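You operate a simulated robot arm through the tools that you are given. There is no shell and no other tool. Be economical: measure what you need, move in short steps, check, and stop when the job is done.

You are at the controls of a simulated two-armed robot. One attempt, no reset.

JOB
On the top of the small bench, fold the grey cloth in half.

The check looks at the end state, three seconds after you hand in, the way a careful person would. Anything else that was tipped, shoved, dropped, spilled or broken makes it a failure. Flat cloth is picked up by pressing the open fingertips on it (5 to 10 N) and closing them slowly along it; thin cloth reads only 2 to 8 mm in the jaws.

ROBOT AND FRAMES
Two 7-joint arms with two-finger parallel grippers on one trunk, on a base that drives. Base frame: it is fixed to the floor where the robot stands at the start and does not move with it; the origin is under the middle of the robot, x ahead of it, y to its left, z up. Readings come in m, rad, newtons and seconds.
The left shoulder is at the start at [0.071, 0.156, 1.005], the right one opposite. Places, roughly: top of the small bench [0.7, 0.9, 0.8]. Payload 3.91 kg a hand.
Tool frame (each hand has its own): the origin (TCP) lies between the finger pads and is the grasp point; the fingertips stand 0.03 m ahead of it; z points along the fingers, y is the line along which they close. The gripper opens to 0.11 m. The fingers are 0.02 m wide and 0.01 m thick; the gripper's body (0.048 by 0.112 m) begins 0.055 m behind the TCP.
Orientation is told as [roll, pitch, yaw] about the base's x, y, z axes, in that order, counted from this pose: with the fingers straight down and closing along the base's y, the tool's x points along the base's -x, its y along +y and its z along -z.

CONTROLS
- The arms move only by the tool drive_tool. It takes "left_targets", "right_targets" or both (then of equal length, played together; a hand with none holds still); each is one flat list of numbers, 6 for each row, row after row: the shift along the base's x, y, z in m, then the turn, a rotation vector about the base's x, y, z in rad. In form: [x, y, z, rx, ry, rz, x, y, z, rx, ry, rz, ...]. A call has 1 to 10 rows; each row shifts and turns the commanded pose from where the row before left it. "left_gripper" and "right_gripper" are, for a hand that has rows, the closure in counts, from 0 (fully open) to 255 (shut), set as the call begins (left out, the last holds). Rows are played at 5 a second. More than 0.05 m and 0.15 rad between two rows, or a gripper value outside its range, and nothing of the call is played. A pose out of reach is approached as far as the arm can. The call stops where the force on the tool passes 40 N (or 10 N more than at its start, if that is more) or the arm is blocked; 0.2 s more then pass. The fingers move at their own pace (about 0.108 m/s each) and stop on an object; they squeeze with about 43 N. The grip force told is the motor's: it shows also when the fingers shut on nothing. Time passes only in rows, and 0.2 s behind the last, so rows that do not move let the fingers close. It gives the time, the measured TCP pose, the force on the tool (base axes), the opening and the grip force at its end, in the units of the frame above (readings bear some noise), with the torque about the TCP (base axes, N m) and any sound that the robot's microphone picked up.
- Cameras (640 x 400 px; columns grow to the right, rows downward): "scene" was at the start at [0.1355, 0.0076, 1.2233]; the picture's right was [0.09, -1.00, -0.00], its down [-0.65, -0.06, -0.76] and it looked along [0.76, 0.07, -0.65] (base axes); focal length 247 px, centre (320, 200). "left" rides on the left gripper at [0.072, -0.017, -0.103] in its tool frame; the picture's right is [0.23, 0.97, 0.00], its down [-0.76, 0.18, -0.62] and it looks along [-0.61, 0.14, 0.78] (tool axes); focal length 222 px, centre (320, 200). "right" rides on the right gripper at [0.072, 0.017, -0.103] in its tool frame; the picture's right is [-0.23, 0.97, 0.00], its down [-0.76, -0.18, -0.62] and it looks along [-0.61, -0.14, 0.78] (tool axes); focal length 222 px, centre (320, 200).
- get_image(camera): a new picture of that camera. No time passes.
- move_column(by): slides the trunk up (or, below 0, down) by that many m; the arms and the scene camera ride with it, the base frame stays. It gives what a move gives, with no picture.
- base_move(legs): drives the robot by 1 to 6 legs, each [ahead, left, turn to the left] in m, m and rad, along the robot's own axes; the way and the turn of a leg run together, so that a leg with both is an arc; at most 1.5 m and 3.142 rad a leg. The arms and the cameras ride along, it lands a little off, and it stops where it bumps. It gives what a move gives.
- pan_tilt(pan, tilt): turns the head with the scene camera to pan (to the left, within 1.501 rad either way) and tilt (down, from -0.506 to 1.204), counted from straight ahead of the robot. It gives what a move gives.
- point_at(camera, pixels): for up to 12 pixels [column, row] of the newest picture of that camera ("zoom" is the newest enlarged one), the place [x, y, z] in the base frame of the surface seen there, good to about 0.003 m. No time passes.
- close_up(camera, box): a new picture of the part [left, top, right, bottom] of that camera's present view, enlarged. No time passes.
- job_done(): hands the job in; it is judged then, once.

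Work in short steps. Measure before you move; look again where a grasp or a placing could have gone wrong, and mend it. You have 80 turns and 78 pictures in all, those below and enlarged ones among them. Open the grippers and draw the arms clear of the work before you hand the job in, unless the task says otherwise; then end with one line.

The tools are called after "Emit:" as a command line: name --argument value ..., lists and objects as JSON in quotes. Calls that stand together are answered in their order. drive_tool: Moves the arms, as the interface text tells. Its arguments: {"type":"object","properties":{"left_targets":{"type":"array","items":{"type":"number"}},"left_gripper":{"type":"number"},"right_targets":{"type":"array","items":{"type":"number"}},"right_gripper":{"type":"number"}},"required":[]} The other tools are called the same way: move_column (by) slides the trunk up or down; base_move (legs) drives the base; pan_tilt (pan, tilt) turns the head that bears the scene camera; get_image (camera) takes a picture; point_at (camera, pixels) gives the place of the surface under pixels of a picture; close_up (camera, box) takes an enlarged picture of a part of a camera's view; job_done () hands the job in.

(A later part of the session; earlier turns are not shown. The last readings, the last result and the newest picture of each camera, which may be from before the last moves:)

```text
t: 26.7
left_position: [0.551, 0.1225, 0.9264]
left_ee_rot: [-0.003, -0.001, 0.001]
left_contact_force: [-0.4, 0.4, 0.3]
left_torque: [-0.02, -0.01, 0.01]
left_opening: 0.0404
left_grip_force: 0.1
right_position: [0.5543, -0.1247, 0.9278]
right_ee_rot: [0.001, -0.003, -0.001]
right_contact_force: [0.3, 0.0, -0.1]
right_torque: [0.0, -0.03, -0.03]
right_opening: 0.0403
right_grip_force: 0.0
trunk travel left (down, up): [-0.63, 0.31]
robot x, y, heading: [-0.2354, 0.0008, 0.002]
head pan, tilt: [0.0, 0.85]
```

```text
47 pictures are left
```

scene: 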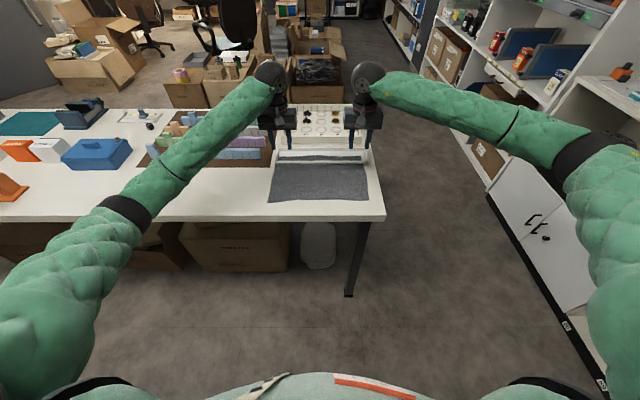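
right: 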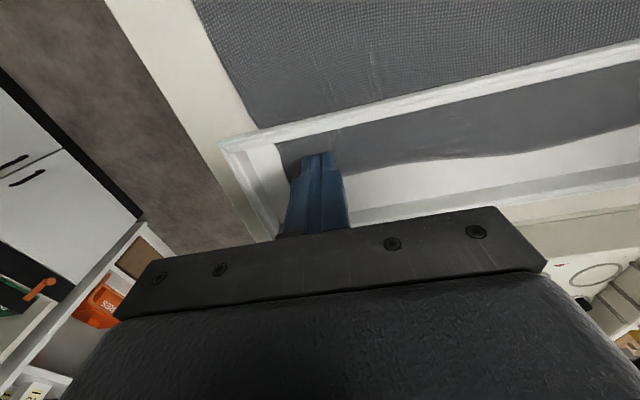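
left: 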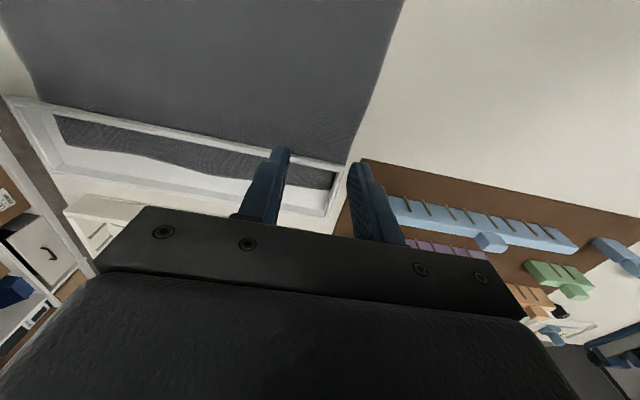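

Left hand at (0.551, 0.1225), right at (0.554, -0.125). I move both over the near corners, fingertips ~2 cm above the cloth.

Emit:
drive_tool --left_targets '[-0.0285, 0.0065, -0.01, 0, 0, 0, -0.0285, 0.0065, -0.02, 0, 0, 0, -0.0285, 0.0065, -0.03, 0, 0, 0, -0.0285, 0.006, -0.036, 0, 0, 0, 0, 0, 0, 0, 0, 0]' --right_targets '[-0.029, -0.001, -0.01, 0, 0, 0, -0.029, -0.001, -0.02, 0, 0, 0, -0.029, -0.001, -0.03, 0, 0, 0, -0.03, 0, -0.037, 0, 0, 0, 0, 0, 0, 0, 0, 0]'

Emit:
get_image --camera "left"

Emit:
get_image --camera "right"

Emit:
close_up --camera "scene" --box '[230, 130, 400, 236]'

```text
t: 27.9
left_position: [0.44, 0.1489, 0.8298]
left_ee_rot: [-0.003, 0.005, 0.002]
left_contact_force: [-0.3, -0.3, 0.3]
left_torque: [0.04, 0.02, -0.03]
left_opening: 0.0401
left_grip_force: 0.0
right_position: [0.4393, -0.127, 0.8284]
right_ee_rot: [0.0, -0.002, -0.001]
right_contact_force: [0.0, -0.7, -0.7]
right_torque: [-0.01, -0.02, -0.01]
right_opening: 0.0401
right_grip_force: 0.0
trunk travel left (down, up): [-0.63, 0.31]
robot x, y, heading: [-0.2319, 0.0007, 0.002]
head pan, tilt: [0.0, 0.85]
```

```text
46 pictures are left
```

left: 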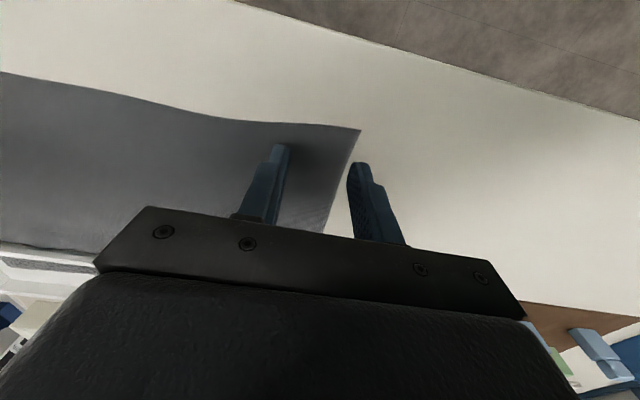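

```text
45 pictures are left
```

right: 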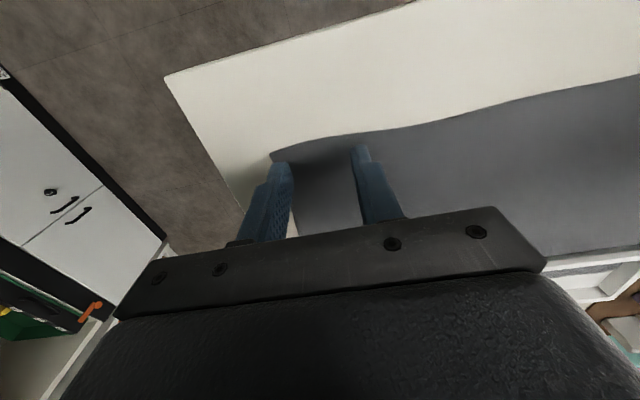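

```text
3.76 times, centred on (315, 183) of scene
```

zoom: 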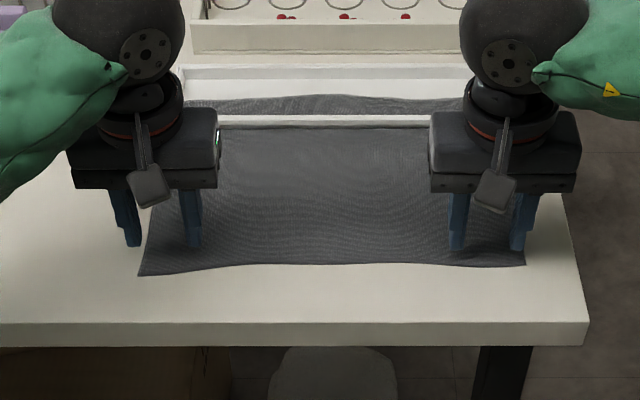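

The outer fingers look at or past the side edges. I measure the near corners and edges in the hand views.

Emit:
point_at --camera "left" --pixels '[[357, 131], [340, 180], [280, 124], [200, 112]]'

Emit:
point_at --camera "right" --pixels '[[275, 155], [300, 215], [340, 140], [400, 131]]'

```text
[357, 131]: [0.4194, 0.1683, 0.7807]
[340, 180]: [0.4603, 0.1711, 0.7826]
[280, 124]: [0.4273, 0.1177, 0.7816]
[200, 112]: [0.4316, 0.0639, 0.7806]
```

```text
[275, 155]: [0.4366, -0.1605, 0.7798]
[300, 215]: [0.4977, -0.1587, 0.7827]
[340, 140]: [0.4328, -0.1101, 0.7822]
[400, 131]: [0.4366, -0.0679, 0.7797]
```

I shift both slightly inboard (left y 0.138, right x 0.448) and lower to touch.

Emit:
drive_tool --left_targets '[0.003, -0.011, 0, 0, 0, 0, 0, 0, -0.012, 0, 0, 0, 0, 0, -0.006, 0, 0, 0, 0, 0, -0.001, 0, 0, 0]' --right_targets '[0.009, 0.003, 0, 0, 0, 0, 0, 0, -0.011, 0, 0, 0, 0, 0, -0.005, 0, 0, 0, 0, 0, -0.001, 0, 0, 0]'

```text
t: 28.9
left_position: [0.4419, 0.1383, 0.8125]
left_ee_rot: [-0.003, 0.0, 0.002]
left_contact_force: [0.1, 1.3, 9.6]
left_torque: [0.17, -0.02, 0.02]
left_opening: 0.0404
left_grip_force: 0.1
right_position: [0.4469, -0.1247, 0.8124]
right_ee_rot: [0.001, -0.001, 0.001]
right_contact_force: [-0.1, 0.9, 0.3]
right_torque: [0.02, 0.03, -0.03]
right_opening: 0.0403
right_grip_force: 0.1
trunk travel left (down, up): [-0.63, 0.31]
robot x, y, heading: [-0.2343, 0.0018, 0.001]
head pan, tilt: [0.0, 0.85]
```

Left presses at 9.6 N; right is just above. I lower the right a little more.

Emit:
drive_tool --right_targets '[0, 0, -0.0012, 0, 0, 0, 0, 0, -0.0006, 0, 0, 0]'

```text
t: 29.5
left_position: [0.442, 0.138, 0.8121]
left_ee_rot: [-0.002, 0.001, 0.001]
left_contact_force: [2.9, 0.1, 10.8]
left_torque: [0.1, -0.11, -0.03]
left_opening: 0.0399
left_grip_force: 0.1
right_position: [0.4473, -0.1259, 0.8112]
right_ee_rot: [0.002, -0.005, 0.0]
right_contact_force: [2.6, 1.7, 14.5]
right_torque: [0.02, -0.09, 0.03]
right_opening: 0.0402
right_grip_force: 0.0
trunk travel left (down, up): [-0.63, 0.31]
robot x, y, heading: [-0.2353, 0.001, -0.001]
head pan, tilt: [0.0, 0.85]
```

Slightly too firm; I ease both up by fractions of a mm, then close in small steps.

Emit:
drive_tool --left_targets '[0, 0, -0.0, 0, 0, 0, 0, 0, 0.0003, 0, 0, 0]' --right_targets '[0, 0, 0.0006, 0, 0, 0, 0, 0, 0, 0, 0, 0]' --left_gripper 172 --right_gripper 172

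Emit:
drive_tool --left_targets '[0, 0, 0, 0, 0, 0]' --right_targets '[0, 0, 0, 0, 0, 0]' --left_gripper 183 --right_gripper 183

Emit:
drive_tool --left_targets '[0, 0, 0, 0, 0, 0]' --right_targets '[0, 0, 0, 0, 0, 0]' --left_gripper 194 --right_gripper 194

Emit:
drive_tool --left_targets '[0, 0, 0, 0, 0, 0]' --right_targets '[0, 0, 0, 0, 0, 0]' --left_gripper 206 --right_gripper 206

Emit:
get_image --camera "left"

Emit:
get_image --camera "right"

```text
t: 30.1
left_position: [0.4407, 0.1379, 0.8104]
left_ee_rot: [-0.006, 0.002, 0.001]
left_contact_force: [-1.3, -1.2, 5.2]
left_torque: [0.01, 0.01, 0.02]
left_opening: 0.0352
left_grip_force: 0.0
right_position: [0.4469, -0.1249, 0.8117]
right_ee_rot: [-0.001, -0.001, 0.001]
right_contact_force: [1.8, 2.0, 14.4]
right_torque: [0.06, -0.05, -0.01]
right_opening: 0.0351
right_grip_force: 0.1
trunk travel left (down, up): [-0.63, 0.31]
robot x, y, heading: [-0.234, 0.0012, -0.003]
head pan, tilt: [0.0, 0.85]
```

```text
t: 30.5
left_position: [0.4419, 0.1381, 0.8129]
left_ee_rot: [-0.003, 0.002, 0.001]
left_contact_force: [0.2, -0.7, 4.3]
left_torque: [0.05, 0.02, 0.02]
left_opening: 0.0299
left_grip_force: 0.1
right_position: [0.4471, -0.1261, 0.8113]
right_ee_rot: [-0.001, -0.001, 0.0]
right_contact_force: [0.4, 0.6, 16.7]
right_torque: [0.05, -0.01, -0.01]
right_opening: 0.0302
right_grip_force: 0.0
trunk travel left (down, up): [-0.63, 0.31]
robot x, y, heading: [-0.2348, 0.0017, 0.001]
head pan, tilt: [0.0, 0.85]
```

```text
t: 30.9
left_position: [0.4407, 0.1381, 0.8124]
left_ee_rot: [-0.004, 0.002, 0.003]
left_contact_force: [-0.3, 0.3, 2.4]
left_torque: [0.02, -0.03, -0.02]
left_opening: 0.0256
left_grip_force: 0.1
right_position: [0.4467, -0.1257, 0.8124]
right_ee_rot: [0.001, -0.002, 0.0]
right_contact_force: [-0.8, 0.2, 18.5]
right_torque: [0.06, -0.04, 0.01]
right_opening: 0.0268
right_grip_force: 0.6
trunk travel left (down, up): [-0.63, 0.31]
robot x, y, heading: [-0.2294, -0.0051, 0.001]
head pan, tilt: [0.0, 0.85]
```

```text
t: 31.3
left_position: [0.4409, 0.1375, 0.8123]
left_ee_rot: [-0.002, 0.001, 0.002]
left_contact_force: [-0.1, -1.4, 3.1]
left_torque: [-0.05, 0.02, -0.01]
left_opening: 0.0213
left_grip_force: 0.0
right_position: [0.4469, -0.1254, 0.8115]
right_ee_rot: [0.001, -0.002, -0.001]
right_contact_force: [0.8, -0.5, 19.9]
right_torque: [-0.01, -0.01, -0.02]
right_opening: 0.0198
right_grip_force: 0.0
trunk travel left (down, up): [-0.63, 0.31]
robot x, y, heading: [-0.2372, 0.0018, 0.0]
head pan, tilt: [0.0, 0.85]
```

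```text
43 pictures are left
```

left: 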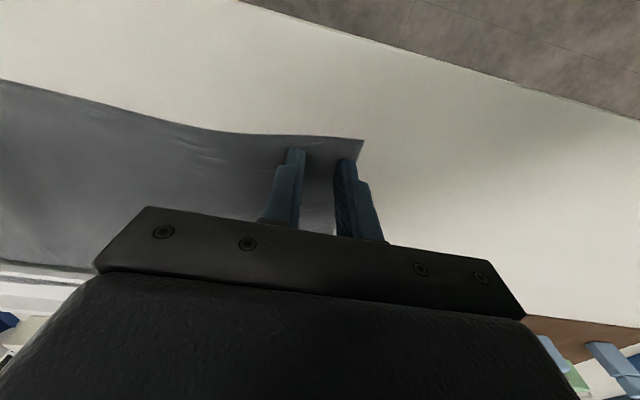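

```text
42 pictures are left
```

right: 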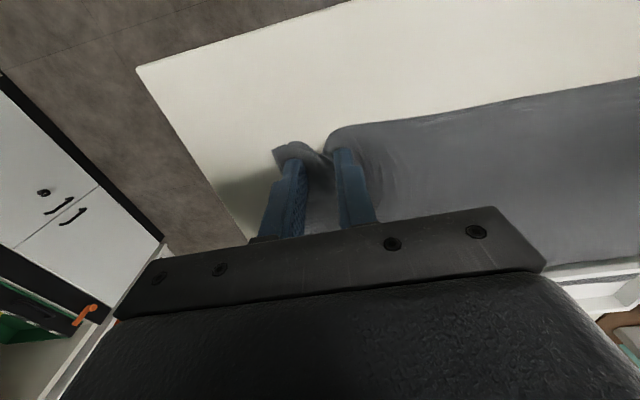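

The right hand (≈18 N) is visibly bunching the cloth; the left (3 N) slid. I finish closing the right, and reopen the left while pressing it about 1.2 mm deeper.

Emit:
drive_tool --right_targets '[0, 0, 0, 0, 0, 0]' --right_gripper 220

Emit:
drive_tool --right_targets '[0, 0, 0, 0, 0, 0]' --right_gripper 235

Emit:
drive_tool --left_targets '[0, 0, 0.003, 0, 0, 0, 0, 0, -0.003, 0, 0, 0, 0, 0, -0.0013, 0, 0, 0]' --right_targets '[0, 0, 0, 0, 0, 0, 0, 0, 0, 0, 0, 0, 0, 0, 0, 0, 0, 0]' --right_gripper 255 --left_gripper 150

```text
t: 31.7
left_position: [0.4408, 0.1379, 0.811]
left_ee_rot: [-0.003, 0.002, 0.003]
left_contact_force: [0.6, -0.7, 2.3]
left_torque: [-0.05, 0.02, -0.01]
left_opening: 0.0211
left_grip_force: 0.1
right_position: [0.447, -0.1249, 0.8117]
right_ee_rot: [0.001, -0.002, -0.001]
right_contact_force: [0.9, 1.5, 21.4]
right_torque: [0.0, -0.05, -0.1]
right_opening: 0.0158
right_grip_force: 8.8
trunk travel left (down, up): [-0.63, 0.31]
robot x, y, heading: [-0.2351, 0.0033, -0.001]
head pan, tilt: [0.0, 0.85]
```

```text
t: 32.1
left_position: [0.4409, 0.1387, 0.8122]
left_ee_rot: [-0.004, 0.002, 0.002]
left_contact_force: [-0.9, -2.1, 1.7]
left_torque: [0.0, 0.04, 0.02]
left_opening: 0.0207
left_grip_force: 0.2
right_position: [0.4466, -0.1254, 0.8123]
right_ee_rot: [0.0, 0.0, 0.0]
right_contact_force: [-0.5, 2.7, 24.4]
right_torque: [0.16, 0.04, -0.11]
right_opening: 0.0098
right_grip_force: 19.1
trunk travel left (down, up): [-0.63, 0.31]
robot x, y, heading: [-0.2339, 0.0004, 0.001]
head pan, tilt: [0.0, 0.85]
```

```text
t: 32.9
left_position: [0.4411, 0.1376, 0.8112]
left_ee_rot: [-0.004, 0.001, 0.001]
left_contact_force: [-0.3, -0.8, 6.6]
left_torque: [-0.17, -0.02, -0.02]
left_opening: 0.0451
left_grip_force: 0.0
right_position: [0.4469, -0.1256, 0.8122]
right_ee_rot: [0.0, -0.002, 0.001]
right_contact_force: [2.1, 1.4, 20.6]
right_torque: [0.03, -0.06, 0.0]
right_opening: 0.0001
right_grip_force: 37.8
trunk travel left (down, up): [-0.63, 0.31]
robot x, y, heading: [-0.2335, -0.0016, -0.002]
head pan, tilt: [0.0, 0.85]
```

The right jaw went to 0 after showing bunching; I look at it.

Emit:
get_image --camera "right"

Emit:
get_image --camera "left"

```text
41 pictures are left
```

right: 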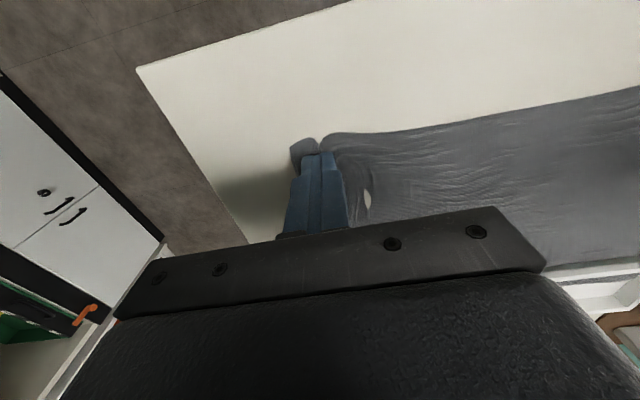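

```text
40 pictures are left
```

left: 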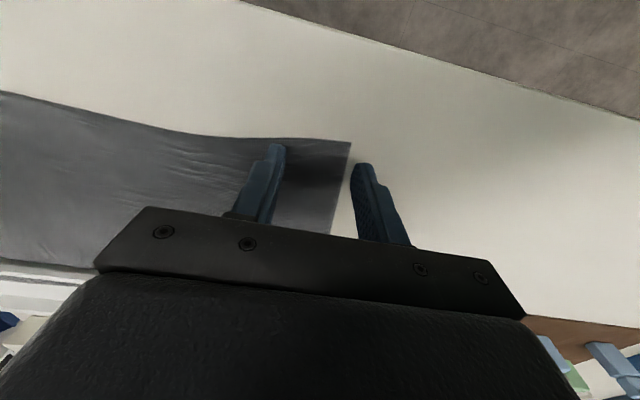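

Cloth is bunched around the right fingers. I test by raising the right hand 3 cm slowly, and raise the left clear.

Emit:
drive_tool --right_targets '[0, 0, 0.01, 0, 0, 0, 0, 0, 0.01, 0, 0, 0, 0, 0, 0.01, 0, 0, 0]' --left_targets '[0, 0, 0.01, 0, 0, 0, 0, 0, 0.01, 0, 0, 0, 0, 0, 0.0, 0, 0, 0]'

Emit:
get_image --camera "right"

Emit:
close_up --camera "scene" --box '[230, 130, 400, 236]'

```text
t: 33.7
left_position: [0.4427, 0.1373, 0.83]
left_ee_rot: [-0.004, 0.005, -0.001]
left_contact_force: [0.3, 0.2, 0.8]
left_torque: [-0.01, -0.01, -0.01]
left_opening: 0.0454
left_grip_force: 0.2
right_position: [0.4477, -0.126, 0.8418]
right_ee_rot: [0.0, -0.001, 0.0]
right_contact_force: [0.5, -0.6, -0.4]
right_torque: [-0.01, -0.02, 0.0]
right_opening: 0.0
right_grip_force: 37.9
trunk travel left (down, up): [-0.63, 0.31]
robot x, y, heading: [-0.2361, -0.0002, 0.0]
head pan, tilt: [0.0, 0.85]
```

```text
39 pictures are left
```

right: 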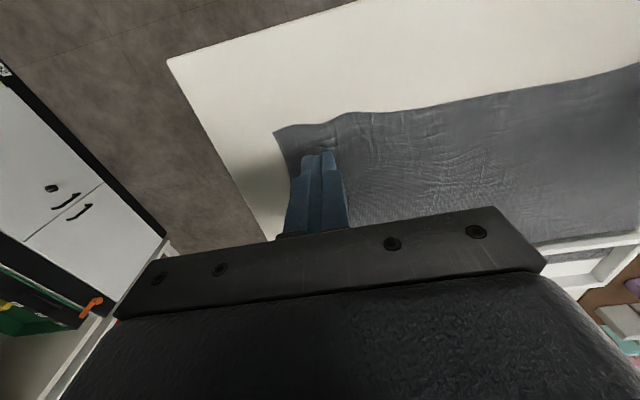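

```text
3.76 times, centred on (315, 183) of scene
```

zoom: 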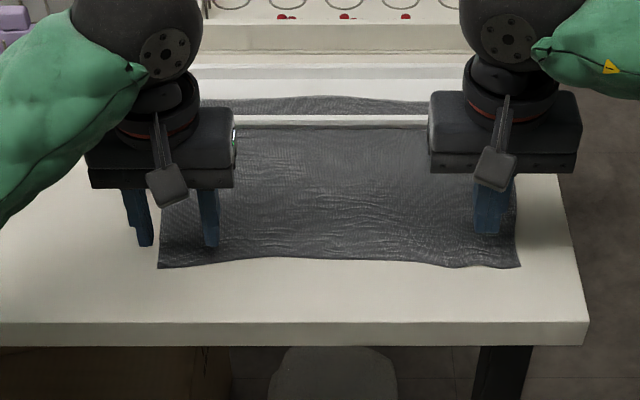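

It lifted, then slipped out at full closure (it was holding at 0.0098 m, 19 N). Next time I stop near that opening before lifting. I measure the corners now.

Emit:
point_at --camera "zoom" --pixels '[[162, 266], [190, 262], [280, 257], [380, 257], [450, 263], [518, 265], [515, 215], [168, 220]]'

```text
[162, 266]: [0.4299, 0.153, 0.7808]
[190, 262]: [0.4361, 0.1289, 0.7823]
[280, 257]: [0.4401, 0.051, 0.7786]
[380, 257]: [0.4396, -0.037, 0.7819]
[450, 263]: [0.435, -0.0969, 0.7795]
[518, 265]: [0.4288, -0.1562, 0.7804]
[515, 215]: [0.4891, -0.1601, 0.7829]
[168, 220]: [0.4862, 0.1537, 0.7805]
```

I reposition: left to y≈0.122, x≈0.45, right at y≈-0.126, both opened to 4.5 cm, and press again.

Emit:
drive_tool --left_targets '[0.007, -0.015, 0, 0, 0, 0, 0, 0, -0.013, 0, 0, 0, 0, 0, -0.006, 0, 0, 0, 0, 0, -0.0014, 0, 0, 0, 0, 0, 0, 0, 0, 0]' --right_targets '[0, 0, 0, 0, 0, 0, 0, 0, -0.018, 0, 0, 0, 0, 0, -0.01, 0, 0, 0, 0, 0, -0.0014, 0, 0, 0, 0, 0, 0, 0, 0, 0]' --left_gripper 150 --right_gripper 150

```text
t: 34.9
left_position: [0.4485, 0.122, 0.8111]
left_ee_rot: [-0.006, 0.0, 0.002]
left_contact_force: [3.6, 0.1, 19.7]
left_torque: [0.31, -0.09, -0.04]
left_opening: 0.0453
left_grip_force: 0.3
right_position: [0.446, -0.127, 0.8134]
right_ee_rot: [-0.002, -0.002, -0.001]
right_contact_force: [0.0, -0.2, 3.5]
right_torque: [-0.01, -0.02, 0.02]
right_opening: 0.0454
right_grip_force: 0.0
trunk travel left (down, up): [-0.63, 0.31]
robot x, y, heading: [-0.2317, 0.0026, 0.001]
head pan, tilt: [0.0, 0.85]
```

Left 19.7 N, right 3.5 N. I trim to about 9 N each and begin closing.

Emit:
drive_tool --left_targets '[0, 0, 0.0007, 0, 0, 0]' --right_targets '[0, 0, -0.0005, 0, 0, 0]'

Emit:
drive_tool --left_targets '[0, 0, 0, 0, 0, 0]' --right_targets '[0, 0, 0, 0, 0, 0]' --left_gripper 165 --right_gripper 165

Emit:
drive_tool --left_targets '[0, 0, 0, 0, 0, 0]' --right_targets '[0, 0, 0, 0, 0, 0]' --left_gripper 180 --right_gripper 180

Emit:
drive_tool --left_targets '[0, 0, 0, 0, 0, 0]' --right_targets '[0, 0, 0, 0, 0, 0]' --left_gripper 195 --right_gripper 195

Emit:
get_image --camera "left"

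Emit:
get_image --camera "right"

```text
t: 35.3
left_position: [0.449, 0.1224, 0.8114]
left_ee_rot: [-0.004, 0.002, 0.002]
left_contact_force: [4.0, -1.0, 18.8]
left_torque: [0.21, -0.16, -0.05]
left_opening: 0.0451
left_grip_force: 0.1
right_position: [0.4457, -0.1266, 0.8108]
right_ee_rot: [0.0, -0.001, -0.001]
right_contact_force: [1.0, -0.7, 5.5]
right_torque: [0.03, -0.04, 0.0]
right_opening: 0.0452
right_grip_force: 0.1
trunk travel left (down, up): [-0.63, 0.31]
robot x, y, heading: [-0.2319, -0.0005, -0.005]
head pan, tilt: [0.0, 0.85]
```

```text
t: 35.7
left_position: [0.4473, 0.1222, 0.8128]
left_ee_rot: [-0.003, 0.0, 0.004]
left_contact_force: [2.5, -0.8, 18.2]
left_torque: [0.2, -0.07, -0.04]
left_opening: 0.0379
left_grip_force: 0.1
right_position: [0.446, -0.1265, 0.8128]
right_ee_rot: [0.0, -0.002, 0.0]
right_contact_force: [1.2, -0.4, 6.7]
right_torque: [0.01, -0.06, -0.02]
right_opening: 0.0387
right_grip_force: 0.1
trunk travel left (down, up): [-0.63, 0.31]
robot x, y, heading: [-0.2341, 0.0006, 0.003]
head pan, tilt: [0.0, 0.85]
```

```text
t: 36.1
left_position: [0.4466, 0.1229, 0.8118]
left_ee_rot: [-0.004, 0.002, 0.002]
left_contact_force: [1.6, -0.5, 18.7]
left_torque: [0.1, -0.03, 0.0]
left_opening: 0.0318
left_grip_force: 0.1
right_position: [0.4462, -0.1265, 0.8108]
right_ee_rot: [-0.001, -0.002, 0.001]
right_contact_force: [0.9, 1.0, 5.9]
right_torque: [0.02, -0.03, -0.01]
right_opening: 0.0319
right_grip_force: 0.1
trunk travel left (down, up): [-0.63, 0.31]
robot x, y, heading: [-0.2364, -0.0004, -0.0]
head pan, tilt: [0.0, 0.85]
```

```text
t: 36.5
left_position: [0.4484, 0.1222, 0.8109]
left_ee_rot: [-0.005, 0.002, 0.002]
left_contact_force: [-0.5, -2.1, 17.1]
left_torque: [0.08, -0.03, 0.02]
left_opening: 0.0264
left_grip_force: 0.5
right_position: [0.4468, -0.1276, 0.8127]
right_ee_rot: [-0.001, -0.002, -0.001]
right_contact_force: [0.6, 2.1, 6.6]
right_torque: [0.03, -0.02, -0.03]
right_opening: 0.0267
right_grip_force: 0.4
trunk travel left (down, up): [-0.63, 0.31]
robot x, y, heading: [-0.2366, 0.0004, -0.002]
head pan, tilt: [0.0, 0.85]
```

```text
37 pictures are left
```

left: 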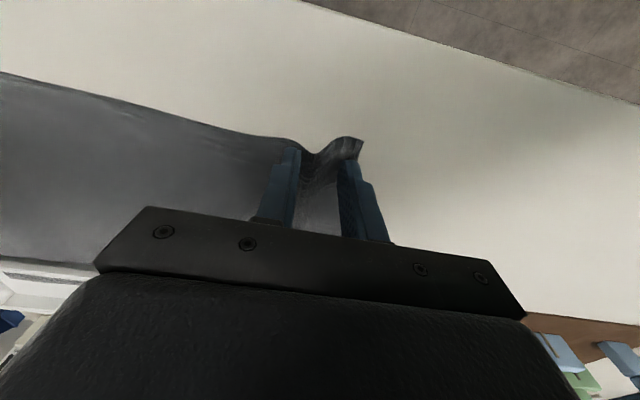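

```text
36 pictures are left
```

right: 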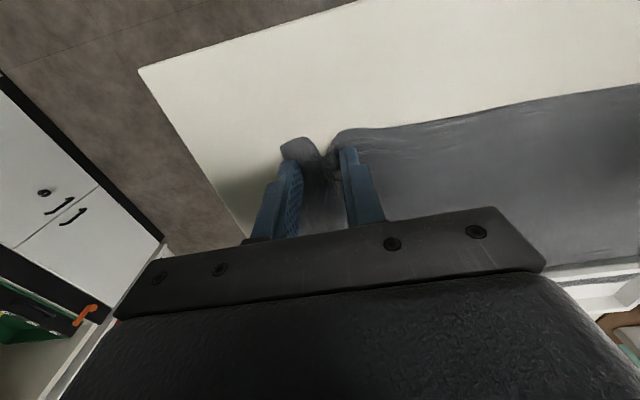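

Both corners are bunching between the fingers. I continue closing in small steps to about 1 cm.

Emit:
drive_tool --left_targets '[0, 0, 0.0003, 0, 0, 0]' --right_targets '[0, 0, 0, 0, 0, 0]' --left_gripper 208 --right_gripper 208

Emit:
drive_tool --left_targets '[0, 0, 0.0003, 0, 0, 0]' --right_targets '[0, 0, 0, 0, 0, 0]' --left_gripper 220 --right_gripper 220

Emit:
drive_tool --left_targets '[0, 0, 0.0003, 0, 0, 0]' --right_targets '[0, 0, 0, 0, 0, 0]' --left_gripper 230 --right_gripper 230

Emit:
get_image --camera "left"

Emit:
get_image --camera "right"

```text
t: 36.9
left_position: [0.448, 0.1237, 0.8117]
left_ee_rot: [-0.003, 0.001, 0.002]
left_contact_force: [-1.2, -2.5, 17.4]
left_torque: [-0.04, 0.01, 0.03]
left_opening: 0.0212
left_grip_force: 0.4
right_position: [0.4471, -0.1264, 0.812]
right_ee_rot: [-0.001, -0.003, 0.001]
right_contact_force: [-0.2, 2.2, 7.4]
right_torque: [0.0, -0.02, -0.02]
right_opening: 0.0205
right_grip_force: 0.2
trunk travel left (down, up): [-0.63, 0.31]
robot x, y, heading: [-0.2354, 0.0019, -0.002]
head pan, tilt: [0.0, 0.85]
```

```text
t: 37.3
left_position: [0.4491, 0.1221, 0.8118]
left_ee_rot: [-0.003, 0.004, 0.003]
left_contact_force: [-0.4, 0.3, 17.3]
left_torque: [0.05, -0.03, 0.01]
left_opening: 0.0149
left_grip_force: 0.3
right_position: [0.4458, -0.1264, 0.812]
right_ee_rot: [-0.001, -0.002, -0.002]
right_contact_force: [0.8, 0.2, 7.6]
right_torque: [0.01, -0.08, 0.0]
right_opening: 0.0153
right_grip_force: 0.3
trunk travel left (down, up): [-0.63, 0.31]
robot x, y, heading: [-0.2326, -0.0018, 0.001]
head pan, tilt: [0.0, 0.85]
```

```text
t: 37.7
left_position: [0.4474, 0.1221, 0.8128]
left_ee_rot: [-0.004, 0.002, 0.002]
left_contact_force: [-0.4, -2.9, 17.1]
left_torque: [-0.06, -0.02, 0.01]
left_opening: 0.0107
left_grip_force: 0.1
right_position: [0.4456, -0.1266, 0.8127]
right_ee_rot: [0.001, -0.002, 0.0]
right_contact_force: [2.2, 0.1, 7.4]
right_torque: [0.01, -0.1, -0.02]
right_opening: 0.0107
right_grip_force: 0.1
trunk travel left (down, up): [-0.63, 0.31]
robot x, y, heading: [-0.2332, -0.0008, 0.006]
head pan, tilt: [0.0, 0.85]
```

```text
35 pictures are left
```

left: 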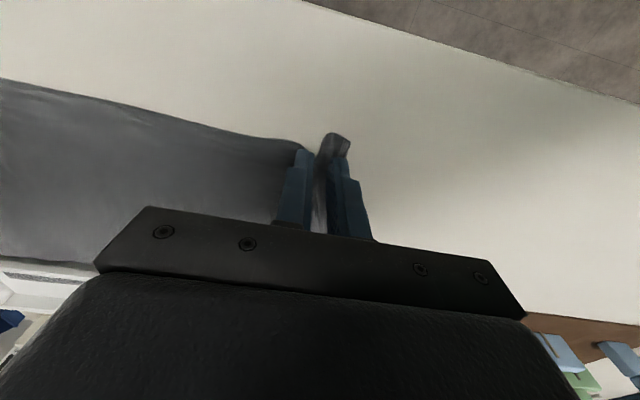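

```text
34 pictures are left
```

right: 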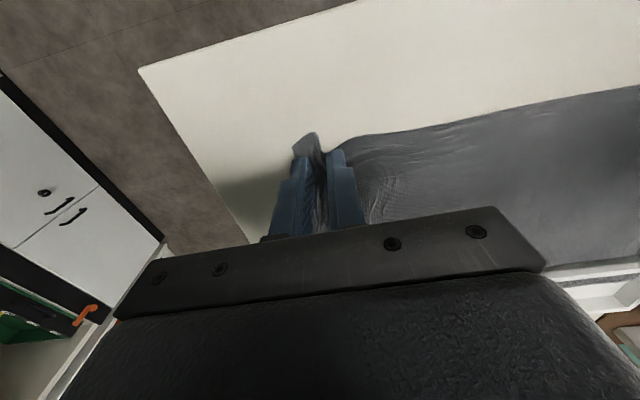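

A clear ridge stands between each pair of fingers. I close further in small steps, watching the opening for 2–8 mm.

Emit:
drive_tool --left_targets '[0, 0, 0, 0, 0, 0, 0, 0, 0, 0, 0, 0]' --right_targets '[0, 0, 0, 0, 0, 0, 0, 0, 0, 0, 0, 0]' --left_gripper 238 --right_gripper 238

Emit:
drive_tool --left_targets '[0, 0, 0, 0, 0, 0, 0, 0, 0, 0, 0, 0]' --right_targets '[0, 0, 0, 0, 0, 0, 0, 0, 0, 0, 0, 0]' --left_gripper 245 --right_gripper 245

```text
t: 38.3
left_position: [0.4481, 0.1233, 0.8119]
left_ee_rot: [-0.005, 0.002, 0.002]
left_contact_force: [0.1, -1.0, 17.0]
left_torque: [-0.04, -0.05, 0.02]
left_opening: 0.0074
left_grip_force: 0.1
right_position: [0.4453, -0.1273, 0.8115]
right_ee_rot: [-0.002, -0.001, 0.0]
right_contact_force: [0.9, 0.2, 9.3]
right_torque: [0.03, -0.04, 0.04]
right_opening: 0.0068
right_grip_force: 0.1
trunk travel left (down, up): [-0.63, 0.31]
robot x, y, heading: [-0.2349, -0.0002, 0.001]
head pan, tilt: [0.0, 0.85]
```

```text
t: 38.9
left_position: [0.4469, 0.123, 0.8124]
left_ee_rot: [-0.003, 0.001, 0.001]
left_contact_force: [0.3, -1.4, 16.2]
left_torque: [-0.05, -0.04, 0.01]
left_opening: 0.0043
left_grip_force: 0.1
right_position: [0.4448, -0.1268, 0.812]
right_ee_rot: [0.0, -0.002, -0.001]
right_contact_force: [1.0, 1.7, 8.3]
right_torque: [0.03, -0.04, -0.02]
right_opening: 0.0036
right_grip_force: 0.1
trunk travel left (down, up): [-0.63, 0.31]
robot x, y, heading: [-0.2279, -0.0004, -0.002]
head pan, tilt: [0.0, 0.85]
```

Emit:
get_image --camera "left"

Emit:
drive_tool --left_targets '[0, 0, 0, 0, 0, 0, 0, 0, 0, 0, 0, 0]' --right_targets '[0, 0, 0, 0, 0, 0, 0, 0, 0, 0, 0, 0]' --left_gripper 250 --right_gripper 250

```text
33 pictures are left
```

left: 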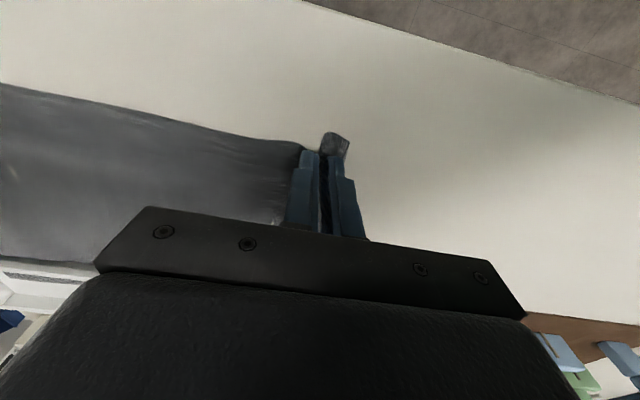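

```text
t: 39.5
left_position: [0.448, 0.1238, 0.812]
left_ee_rot: [-0.004, 0.002, 0.002]
left_contact_force: [0.5, -2.1, 16.6]
left_torque: [-0.06, -0.08, 0.0]
left_opening: 0.0016
left_grip_force: 0.3
right_position: [0.4459, -0.1271, 0.8127]
right_ee_rot: [0.0, -0.001, 0.0]
right_contact_force: [0.8, 0.0, 10.7]
right_torque: [-0.01, -0.03, 0.03]
right_opening: 0.0001
right_grip_force: 0.1
trunk travel left (down, up): [-0.63, 0.31]
robot x, y, heading: [-0.2347, 0.0004, 0.005]
head pan, tilt: [0.0, 0.85]
```

The left shows 1.6 mm, the right near 0. I close fully and test with a small lift.

Emit:
drive_tool --left_targets '[0, 0, 0, 0, 0, 0, 0, 0, 0, 0, 0, 0, 0, 0, 0.005, 0, 0, 0, 0, 0, 0.01, 0, 0, 0, 0, 0, 0.01, 0, 0, 0]' --right_targets '[0, 0, 0, 0, 0, 0, 0, 0, 0, 0, 0, 0, 0, 0, 0.005, 0, 0, 0, 0, 0, 0.01, 0, 0, 0, 0, 0, 0.01, 0, 0, 0]' --left_gripper 255 --right_gripper 255

Emit:
close_up --camera "scene" --box '[230, 130, 400, 236]'

Emit:
get_image --camera "left"

```text
t: 40.7
left_position: [0.4485, 0.1231, 0.8355]
left_ee_rot: [-0.004, 0.003, 0.0]
left_contact_force: [0.3, 0.1, 0.3]
left_torque: [0.0, 0.0, 0.04]
left_opening: 0.0
left_grip_force: 37.5
right_position: [0.4489, -0.1267, 0.8362]
right_ee_rot: [0.0, 0.0, -0.001]
right_contact_force: [-1.0, 0.3, 0.2]
right_torque: [0.0, 0.0, 0.0]
right_opening: 0.0
right_grip_force: 38.2
trunk travel left (down, up): [-0.63, 0.31]
robot x, y, heading: [-0.2357, -0.0001, -0.002]
head pan, tilt: [0.0, 0.85]
```

```text
3.76 times, centred on (315, 183) of scene
```

zoom: 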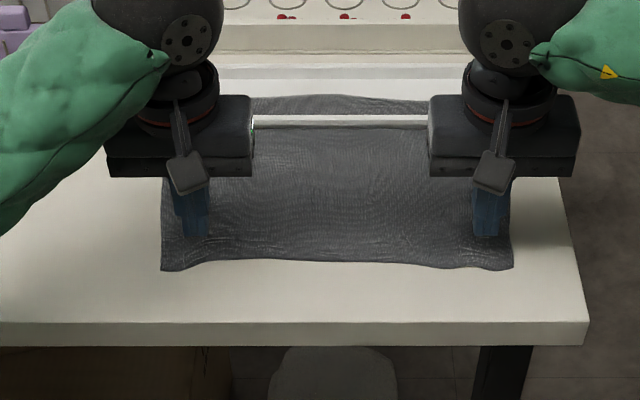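

```text
31 pictures are left
```

left: 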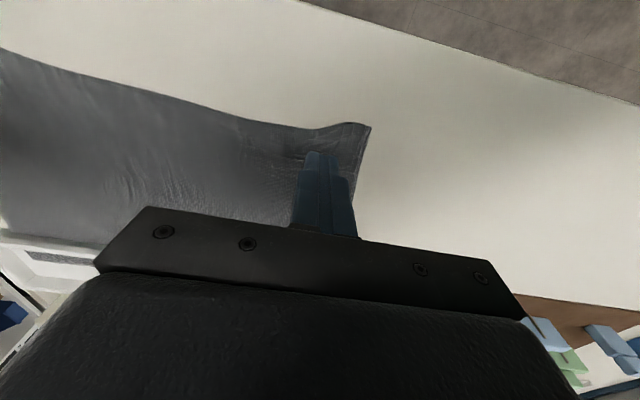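

Slipped again — the ridge is too small. I retry with a wider starting opening (7 cm) to gather a taller ridge, a little further in from the edge (x≈0.455, y≈±0.112).

Emit:
drive_tool --left_targets '[0.007, -0.011, 0, 0, 0, 0, 0, 0, 0, 0, 0, 0, 0, 0, -0.015, 0, 0, 0, 0, 0, -0.008, 0, 0, 0, 0, 0, -0.0015, 0, 0, 0, 0, 0, 0, 0, 0, 0]' --right_targets '[0.008, 0.014, 0, 0, 0, 0, 0, 0, 0, 0, 0, 0, 0, 0, -0.015, 0, 0, 0, 0, 0, -0.008, 0, 0, 0, 0, 0, -0.002, 0, 0, 0, 0, 0, 0, 0, 0, 0]' --left_gripper 93 --right_gripper 93

```text
t: 42.1
left_position: [0.4565, 0.1116, 0.8123]
left_ee_rot: [-0.004, 0.002, 0.0]
left_contact_force: [0.7, 0.5, 6.2]
left_torque: [0.18, -0.05, -0.03]
left_opening: 0.0701
left_grip_force: 0.1
right_position: [0.4549, -0.1121, 0.8119]
right_ee_rot: [0.0, -0.002, 0.0]
right_contact_force: [-0.2, -1.4, 5.9]
right_torque: [-0.07, 0.02, 0.02]
right_opening: 0.0699
right_grip_force: 0.1
trunk travel left (down, up): [-0.63, 0.31]
robot x, y, heading: [-0.2366, 0.0015, -0.001]
head pan, tilt: [0.0, 0.85]
```

Both press at ~6 N; I add a touch and close in many small steps.

Emit:
drive_tool --left_targets '[0, 0, -0.0006, 0, 0, 0]' --right_targets '[0, 0, -0.0006, 0, 0, 0]' --left_gripper 105 --right_gripper 105

Emit:
drive_tool --left_targets '[0, 0, 0, 0, 0, 0]' --right_targets '[0, 0, 0, 0, 0, 0]' --left_gripper 120 --right_gripper 120

Emit:
drive_tool --left_targets '[0, 0, 0, 0, 0, 0]' --right_targets '[0, 0, 0, 0, 0, 0]' --left_gripper 135 --right_gripper 135

Emit:
drive_tool --left_targets '[0, 0, 0, 0, 0, 0]' --right_targets '[0, 0, 0, 0, 0, 0]' --left_gripper 150 --right_gripper 150

Emit:
drive_tool --left_targets '[0, 0, 0, 0, 0, 0]' --right_targets '[0, 0, 0, 0, 0, 0]' --left_gripper 165 --right_gripper 165

Emit:
drive_tool --left_targets '[0, 0, 0, 0, 0, 0]' --right_targets '[0, 0, 0, 0, 0, 0]' --left_gripper 180 --right_gripper 180

Emit:
get_image --camera "left"

Emit:
get_image --camera "right"

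```text
t: 42.5
left_position: [0.4543, 0.1123, 0.8113]
left_ee_rot: [-0.004, 0.001, 0.001]
left_contact_force: [1.3, -1.5, 9.9]
left_torque: [0.26, -0.08, -0.04]
left_opening: 0.064
left_grip_force: 0.1
right_position: [0.4548, -0.1113, 0.8107]
right_ee_rot: [-0.001, -0.002, 0.0]
right_contact_force: [0.1, 0.8, 9.0]
right_torque: [-0.02, -0.01, -0.02]
right_opening: 0.0642
right_grip_force: 0.1
trunk travel left (down, up): [-0.63, 0.31]
robot x, y, heading: [-0.2337, 0.0008, 0.002]
head pan, tilt: [0.0, 0.85]
```

```text
t: 42.9
left_position: [0.4536, 0.1121, 0.8122]
left_ee_rot: [-0.004, 0.001, 0.003]
left_contact_force: [1.5, -1.0, 12.9]
left_torque: [0.27, -0.04, -0.09]
left_opening: 0.0572
left_grip_force: 0.0
right_position: [0.455, -0.1108, 0.8117]
right_ee_rot: [0.001, -0.003, -0.001]
right_contact_force: [0.8, 0.6, 8.2]
right_torque: [0.0, 0.02, 0.0]
right_opening: 0.0578
right_grip_force: 0.0
trunk travel left (down, up): [-0.63, 0.31]
robot x, y, heading: [-0.2315, 0.0014, -0.0]
head pan, tilt: [0.0, 0.85]
```

```text
t: 43.3
left_position: [0.4546, 0.1116, 0.8123]
left_ee_rot: [-0.003, 0.002, 0.002]
left_contact_force: [1.1, -0.3, 15.8]
left_torque: [0.22, -0.05, -0.02]
left_opening: 0.0507
left_grip_force: 0.0
right_position: [0.454, -0.1102, 0.8098]
right_ee_rot: [0.0, -0.003, 0.0]
right_contact_force: [-0.4, 0.0, 8.7]
right_torque: [0.04, 0.01, -0.01]
right_opening: 0.0513
right_grip_force: 0.1
trunk travel left (down, up): [-0.63, 0.31]
robot x, y, heading: [-0.231, 0.0009, -0.0]
head pan, tilt: [0.0, 0.85]
```

```text
t: 43.7
left_position: [0.4536, 0.1125, 0.8116]
left_ee_rot: [-0.004, 0.004, 0.002]
left_contact_force: [1.5, -0.9, 17.0]
left_torque: [0.23, -0.05, -0.02]
left_opening: 0.0441
left_grip_force: 0.0
right_position: [0.4551, -0.1122, 0.8116]
right_ee_rot: [0.0, -0.003, 0.0]
right_contact_force: [0.1, 0.7, 8.8]
right_torque: [0.04, 0.01, -0.01]
right_opening: 0.0449
right_grip_force: 0.0
trunk travel left (down, up): [-0.63, 0.31]
robot x, y, heading: [-0.2308, -0.0002, -0.002]
head pan, tilt: [0.0, 0.85]
```

```text
t: 44.1
left_position: [0.4542, 0.1127, 0.8116]
left_ee_rot: [-0.004, 0.002, 0.003]
left_contact_force: [1.2, -0.5, 17.8]
left_torque: [0.18, -0.03, -0.01]
left_opening: 0.038
left_grip_force: 0.0
right_position: [0.4558, -0.1119, 0.8109]
right_ee_rot: [0.0, -0.001, 0.0]
right_contact_force: [0.9, 1.1, 9.3]
right_torque: [0.03, -0.01, 0.01]
right_opening: 0.0383
right_grip_force: 0.2
trunk travel left (down, up): [-0.63, 0.31]
robot x, y, heading: [-0.2314, 0.0004, 0.001]
head pan, tilt: [0.0, 0.85]
```

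```text
t: 44.5
left_position: [0.4542, 0.1123, 0.8128]
left_ee_rot: [-0.004, 0.001, 0.002]
left_contact_force: [0.2, -0.7, 17.9]
left_torque: [0.17, -0.05, -0.04]
left_opening: 0.0317
left_grip_force: 0.1
right_position: [0.4532, -0.1115, 0.8111]
right_ee_rot: [0.001, -0.001, -0.001]
right_contact_force: [-0.8, 0.9, 8.3]
right_torque: [0.02, 0.06, 0.01]
right_opening: 0.0316
right_grip_force: 0.0
trunk travel left (down, up): [-0.63, 0.31]
robot x, y, heading: [-0.2337, 0.0042, 0.0]
head pan, tilt: [0.0, 0.85]
```

```text
30 pictures are left
```

left: 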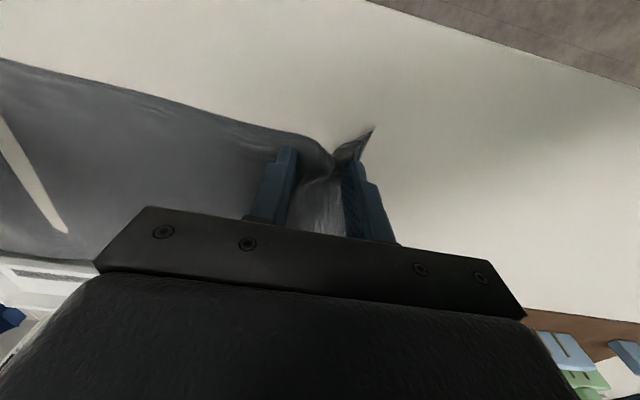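

```text
29 pictures are left
```

right: 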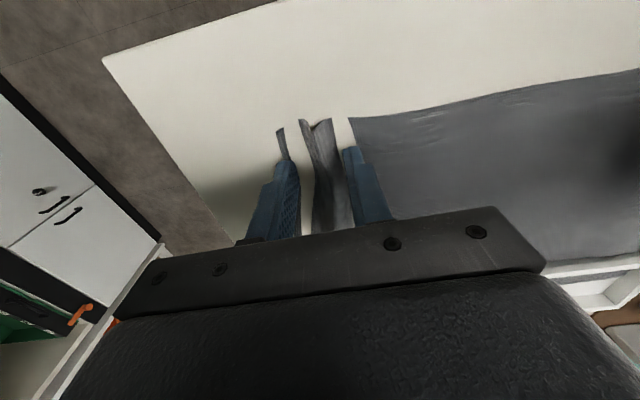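

A tall ridge now stands between the right fingers and a larger one at the left. I continue closing step by step.

Emit:
drive_tool --left_targets '[0, 0, 0, 0, 0, 0]' --right_targets '[0, 0, 0, 0, 0, 0]' --left_gripper 195 --right_gripper 195

Emit:
drive_tool --left_targets '[0, 0, 0, 0, 0, 0]' --right_targets '[0, 0, 0, 0, 0, 0]' --left_gripper 210 --right_gripper 210

Emit:
drive_tool --left_targets '[0, 0, 0, 0, 0, 0]' --right_targets '[0, 0, 0, 0, 0, 0]' --left_gripper 225 --right_gripper 225

Emit:
drive_tool --left_targets '[0, 0, 0, 0, 0, 0]' --right_targets '[0, 0, 0, 0, 0, 0]' --left_gripper 237 --right_gripper 237

Emit:
get_image --camera "left"

Emit:
get_image --camera "right"

```text
t: 44.9
left_position: [0.4542, 0.1113, 0.8122]
left_ee_rot: [-0.004, 0.001, 0.001]
left_contact_force: [0.8, -2.0, 17.4]
left_torque: [0.11, -0.04, 0.02]
left_opening: 0.0264
left_grip_force: 0.0
right_position: [0.4537, -0.1109, 0.811]
right_ee_rot: [-0.001, 0.0, -0.002]
right_contact_force: [-0.2, 1.7, 8.8]
right_torque: [0.05, 0.03, -0.01]
right_opening: 0.0256
right_grip_force: 0.0
trunk travel left (down, up): [-0.63, 0.31]
robot x, y, heading: [-0.2353, 0.0015, -0.002]
head pan, tilt: [0.0, 0.85]
```

```text
t: 45.3
left_position: [0.4543, 0.1123, 0.8126]
left_ee_rot: [-0.005, 0.004, 0.002]
left_contact_force: [0.3, -4.6, 17.7]
left_torque: [-0.14, -0.08, -0.07]
left_opening: 0.0186
left_grip_force: 6.1
right_position: [0.4537, -0.1119, 0.8115]
right_ee_rot: [0.001, -0.002, 0.0]
right_contact_force: [-0.1, 4.3, 8.7]
right_torque: [0.16, -0.04, 0.03]
right_opening: 0.0205
right_grip_force: 2.9
trunk travel left (down, up): [-0.63, 0.31]
robot x, y, heading: [-0.2332, 0.0023, 0.001]
head pan, tilt: [0.0, 0.85]
```

```text
t: 45.7
left_position: [0.4538, 0.1125, 0.8115]
left_ee_rot: [-0.004, 0.001, 0.001]
left_contact_force: [-0.7, -4.0, 17.1]
left_torque: [-0.05, 0.0, 0.01]
left_opening: 0.0137
left_grip_force: 0.3
right_position: [0.4535, -0.1114, 0.8126]
right_ee_rot: [0.0, -0.002, 0.0]
right_contact_force: [0.2, 2.7, 9.5]
right_torque: [0.1, 0.07, 0.02]
right_opening: 0.0138
right_grip_force: 0.5
trunk travel left (down, up): [-0.63, 0.31]
robot x, y, heading: [-0.2339, -0.0021, -0.002]
head pan, tilt: [0.0, 0.85]
```

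```text
t: 46.1
left_position: [0.4537, 0.1125, 0.8108]
left_ee_rot: [-0.004, 0.001, 0.001]
left_contact_force: [-0.1, -11.7, 16.2]
left_torque: [-0.3, 0.01, -0.08]
left_opening: 0.0087
left_grip_force: 8.7
right_position: [0.4538, -0.1121, 0.8119]
right_ee_rot: [0.002, -0.002, 0.0]
right_contact_force: [1.0, 12.9, 8.3]
right_torque: [0.49, -0.01, -0.04]
right_opening: 0.0088
right_grip_force: 8.0
trunk travel left (down, up): [-0.63, 0.31]
robot x, y, heading: [-0.233, 0.0012, 0.0]
head pan, tilt: [0.0, 0.85]
```

```text
28 pictures are left
```

left: 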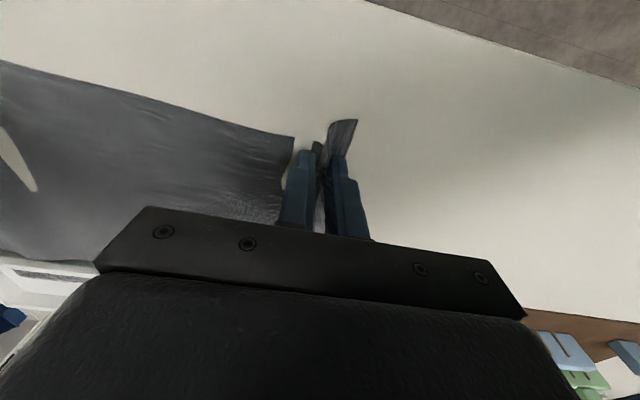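

```text
27 pictures are left
```

right: 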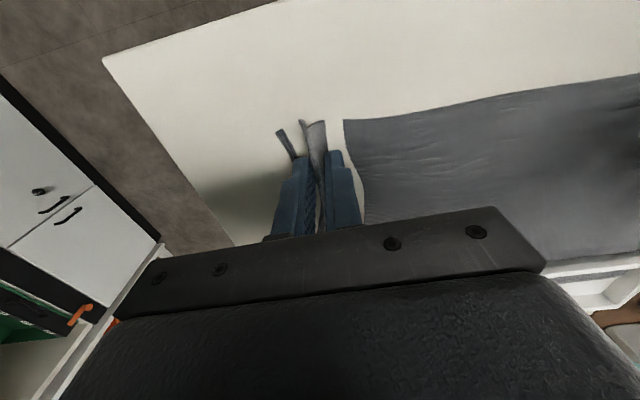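

Both jaws hold cloth at 8.7 mm, but each feels ±12 N sideways: the cloth between the hands is taut, which pulled it out before. I ease the hands 12 mm toward each other, then close on.

Emit:
drive_tool --left_targets '[0, -0.006, 0, 0, 0, 0, 0, -0.006, 0, 0, 0, 0]' --right_targets '[0, 0.006, 0, 0, 0, 0, 0, 0.006, 0, 0, 0, 0]'

Emit:
drive_tool --left_targets '[0, -0.002, 0, 0, 0, 0]' --right_targets '[0, 0.002, 0, 0, 0, 0]' --left_gripper 243 --right_gripper 243

Emit:
drive_tool --left_targets '[0, -0.002, 0, 0, 0, 0]' --right_targets '[0, 0.002, 0, 0, 0, 0]' --left_gripper 247 --right_gripper 247

```text
t: 46.7
left_position: [0.4556, 0.1011, 0.8114]
left_ee_rot: [-0.002, -0.001, 0.003]
left_contact_force: [5.2, 2.7, 20.0]
left_torque: [0.13, -0.12, -0.01]
left_opening: 0.0072
left_grip_force: 0.0
right_position: [0.4543, -0.0998, 0.8112]
right_ee_rot: [0.001, -0.001, 0.0]
right_contact_force: [0.5, -0.7, 6.6]
right_torque: [-0.05, 0.01, 0.01]
right_opening: 0.0082
right_grip_force: 0.4
trunk travel left (down, up): [-0.63, 0.31]
robot x, y, heading: [-0.2358, -0.0009, -0.001]
head pan, tilt: [0.0, 0.85]
```

```text
t: 47.1
left_position: [0.4544, 0.0972, 0.8116]
left_ee_rot: [-0.004, 0.001, 0.003]
left_contact_force: [3.4, 4.3, 20.3]
left_torque: [0.16, -0.13, -0.02]
left_opening: 0.0053
left_grip_force: 0.0
right_position: [0.4537, -0.0979, 0.812]
right_ee_rot: [-0.001, 0.0, 0.0]
right_contact_force: [0.1, 0.5, 6.0]
right_torque: [0.01, 0.02, 0.03]
right_opening: 0.0053
right_grip_force: 0.3
trunk travel left (down, up): [-0.63, 0.31]
robot x, y, heading: [-0.2348, -0.0015, 0.001]
head pan, tilt: [0.0, 0.85]
```

```text
t: 47.5
left_position: [0.4546, 0.0953, 0.8125]
left_ee_rot: [-0.002, 0.001, 0.002]
left_contact_force: [4.2, 3.6, 19.3]
left_torque: [0.16, -0.11, -0.02]
left_opening: 0.0039
left_grip_force: 0.2
right_position: [0.4545, -0.0965, 0.8121]
right_ee_rot: [0.0, 0.0, -0.001]
right_contact_force: [-0.7, -0.2, 3.8]
right_torque: [0.0, -0.01, -0.02]
right_opening: 0.0037
right_grip_force: 0.4
trunk travel left (down, up): [-0.63, 0.31]
robot x, y, heading: [-0.2322, -0.0021, 0.002]
head pan, tilt: [0.0, 0.85]
```

Openings 3.8 mm; I close fully and do a 1.5 cm lift test.

Emit:
drive_tool --left_targets '[0, 0, 0, 0, 0, 0, 0, 0, 0, 0, 0, 0]' --right_targets '[0, 0, 0, 0, 0, 0, 0, 0, 0, 0, 0, 0]' --left_gripper 255 --right_gripper 255

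Emit:
get_image --camera "left"

Emit:
get_image --camera "right"

```text
t: 48.1
left_position: [0.4548, 0.096, 0.8122]
left_ee_rot: [-0.003, 0.002, 0.002]
left_contact_force: [3.2, 3.0, 19.3]
left_torque: [0.12, -0.08, 0.0]
left_opening: 0.0028
left_grip_force: 42.8
right_position: [0.4553, -0.0958, 0.8122]
right_ee_rot: [0.001, -0.002, -0.002]
right_contact_force: [0.2, -0.6, 1.4]
right_torque: [0.03, -0.01, 0.0]
right_opening: 0.0022
right_grip_force: 42.6
trunk travel left (down, up): [-0.63, 0.31]
robot x, y, heading: [-0.2361, 0.0007, -0.002]
head pan, tilt: [0.0, 0.85]
```

```text
26 pictures are left
```

left: 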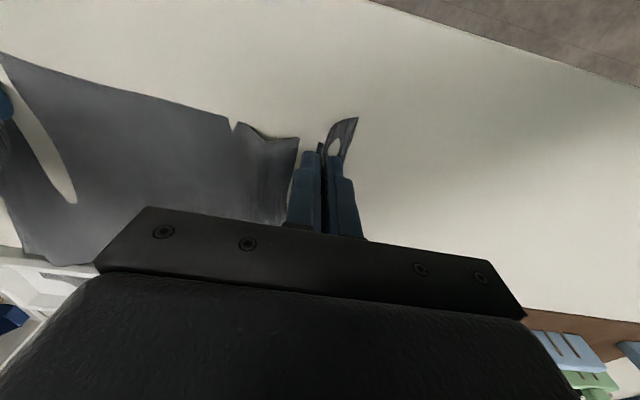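

```text
25 pictures are left
```

right: 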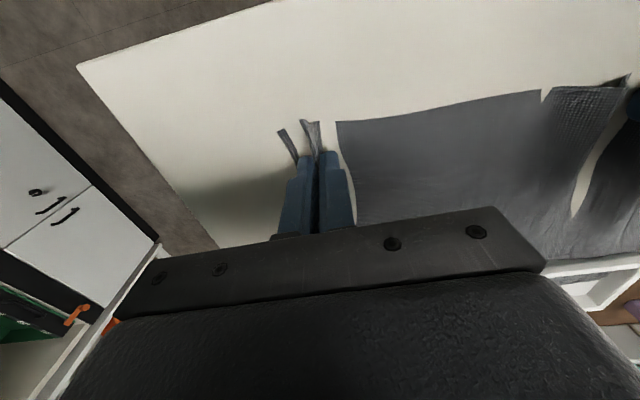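

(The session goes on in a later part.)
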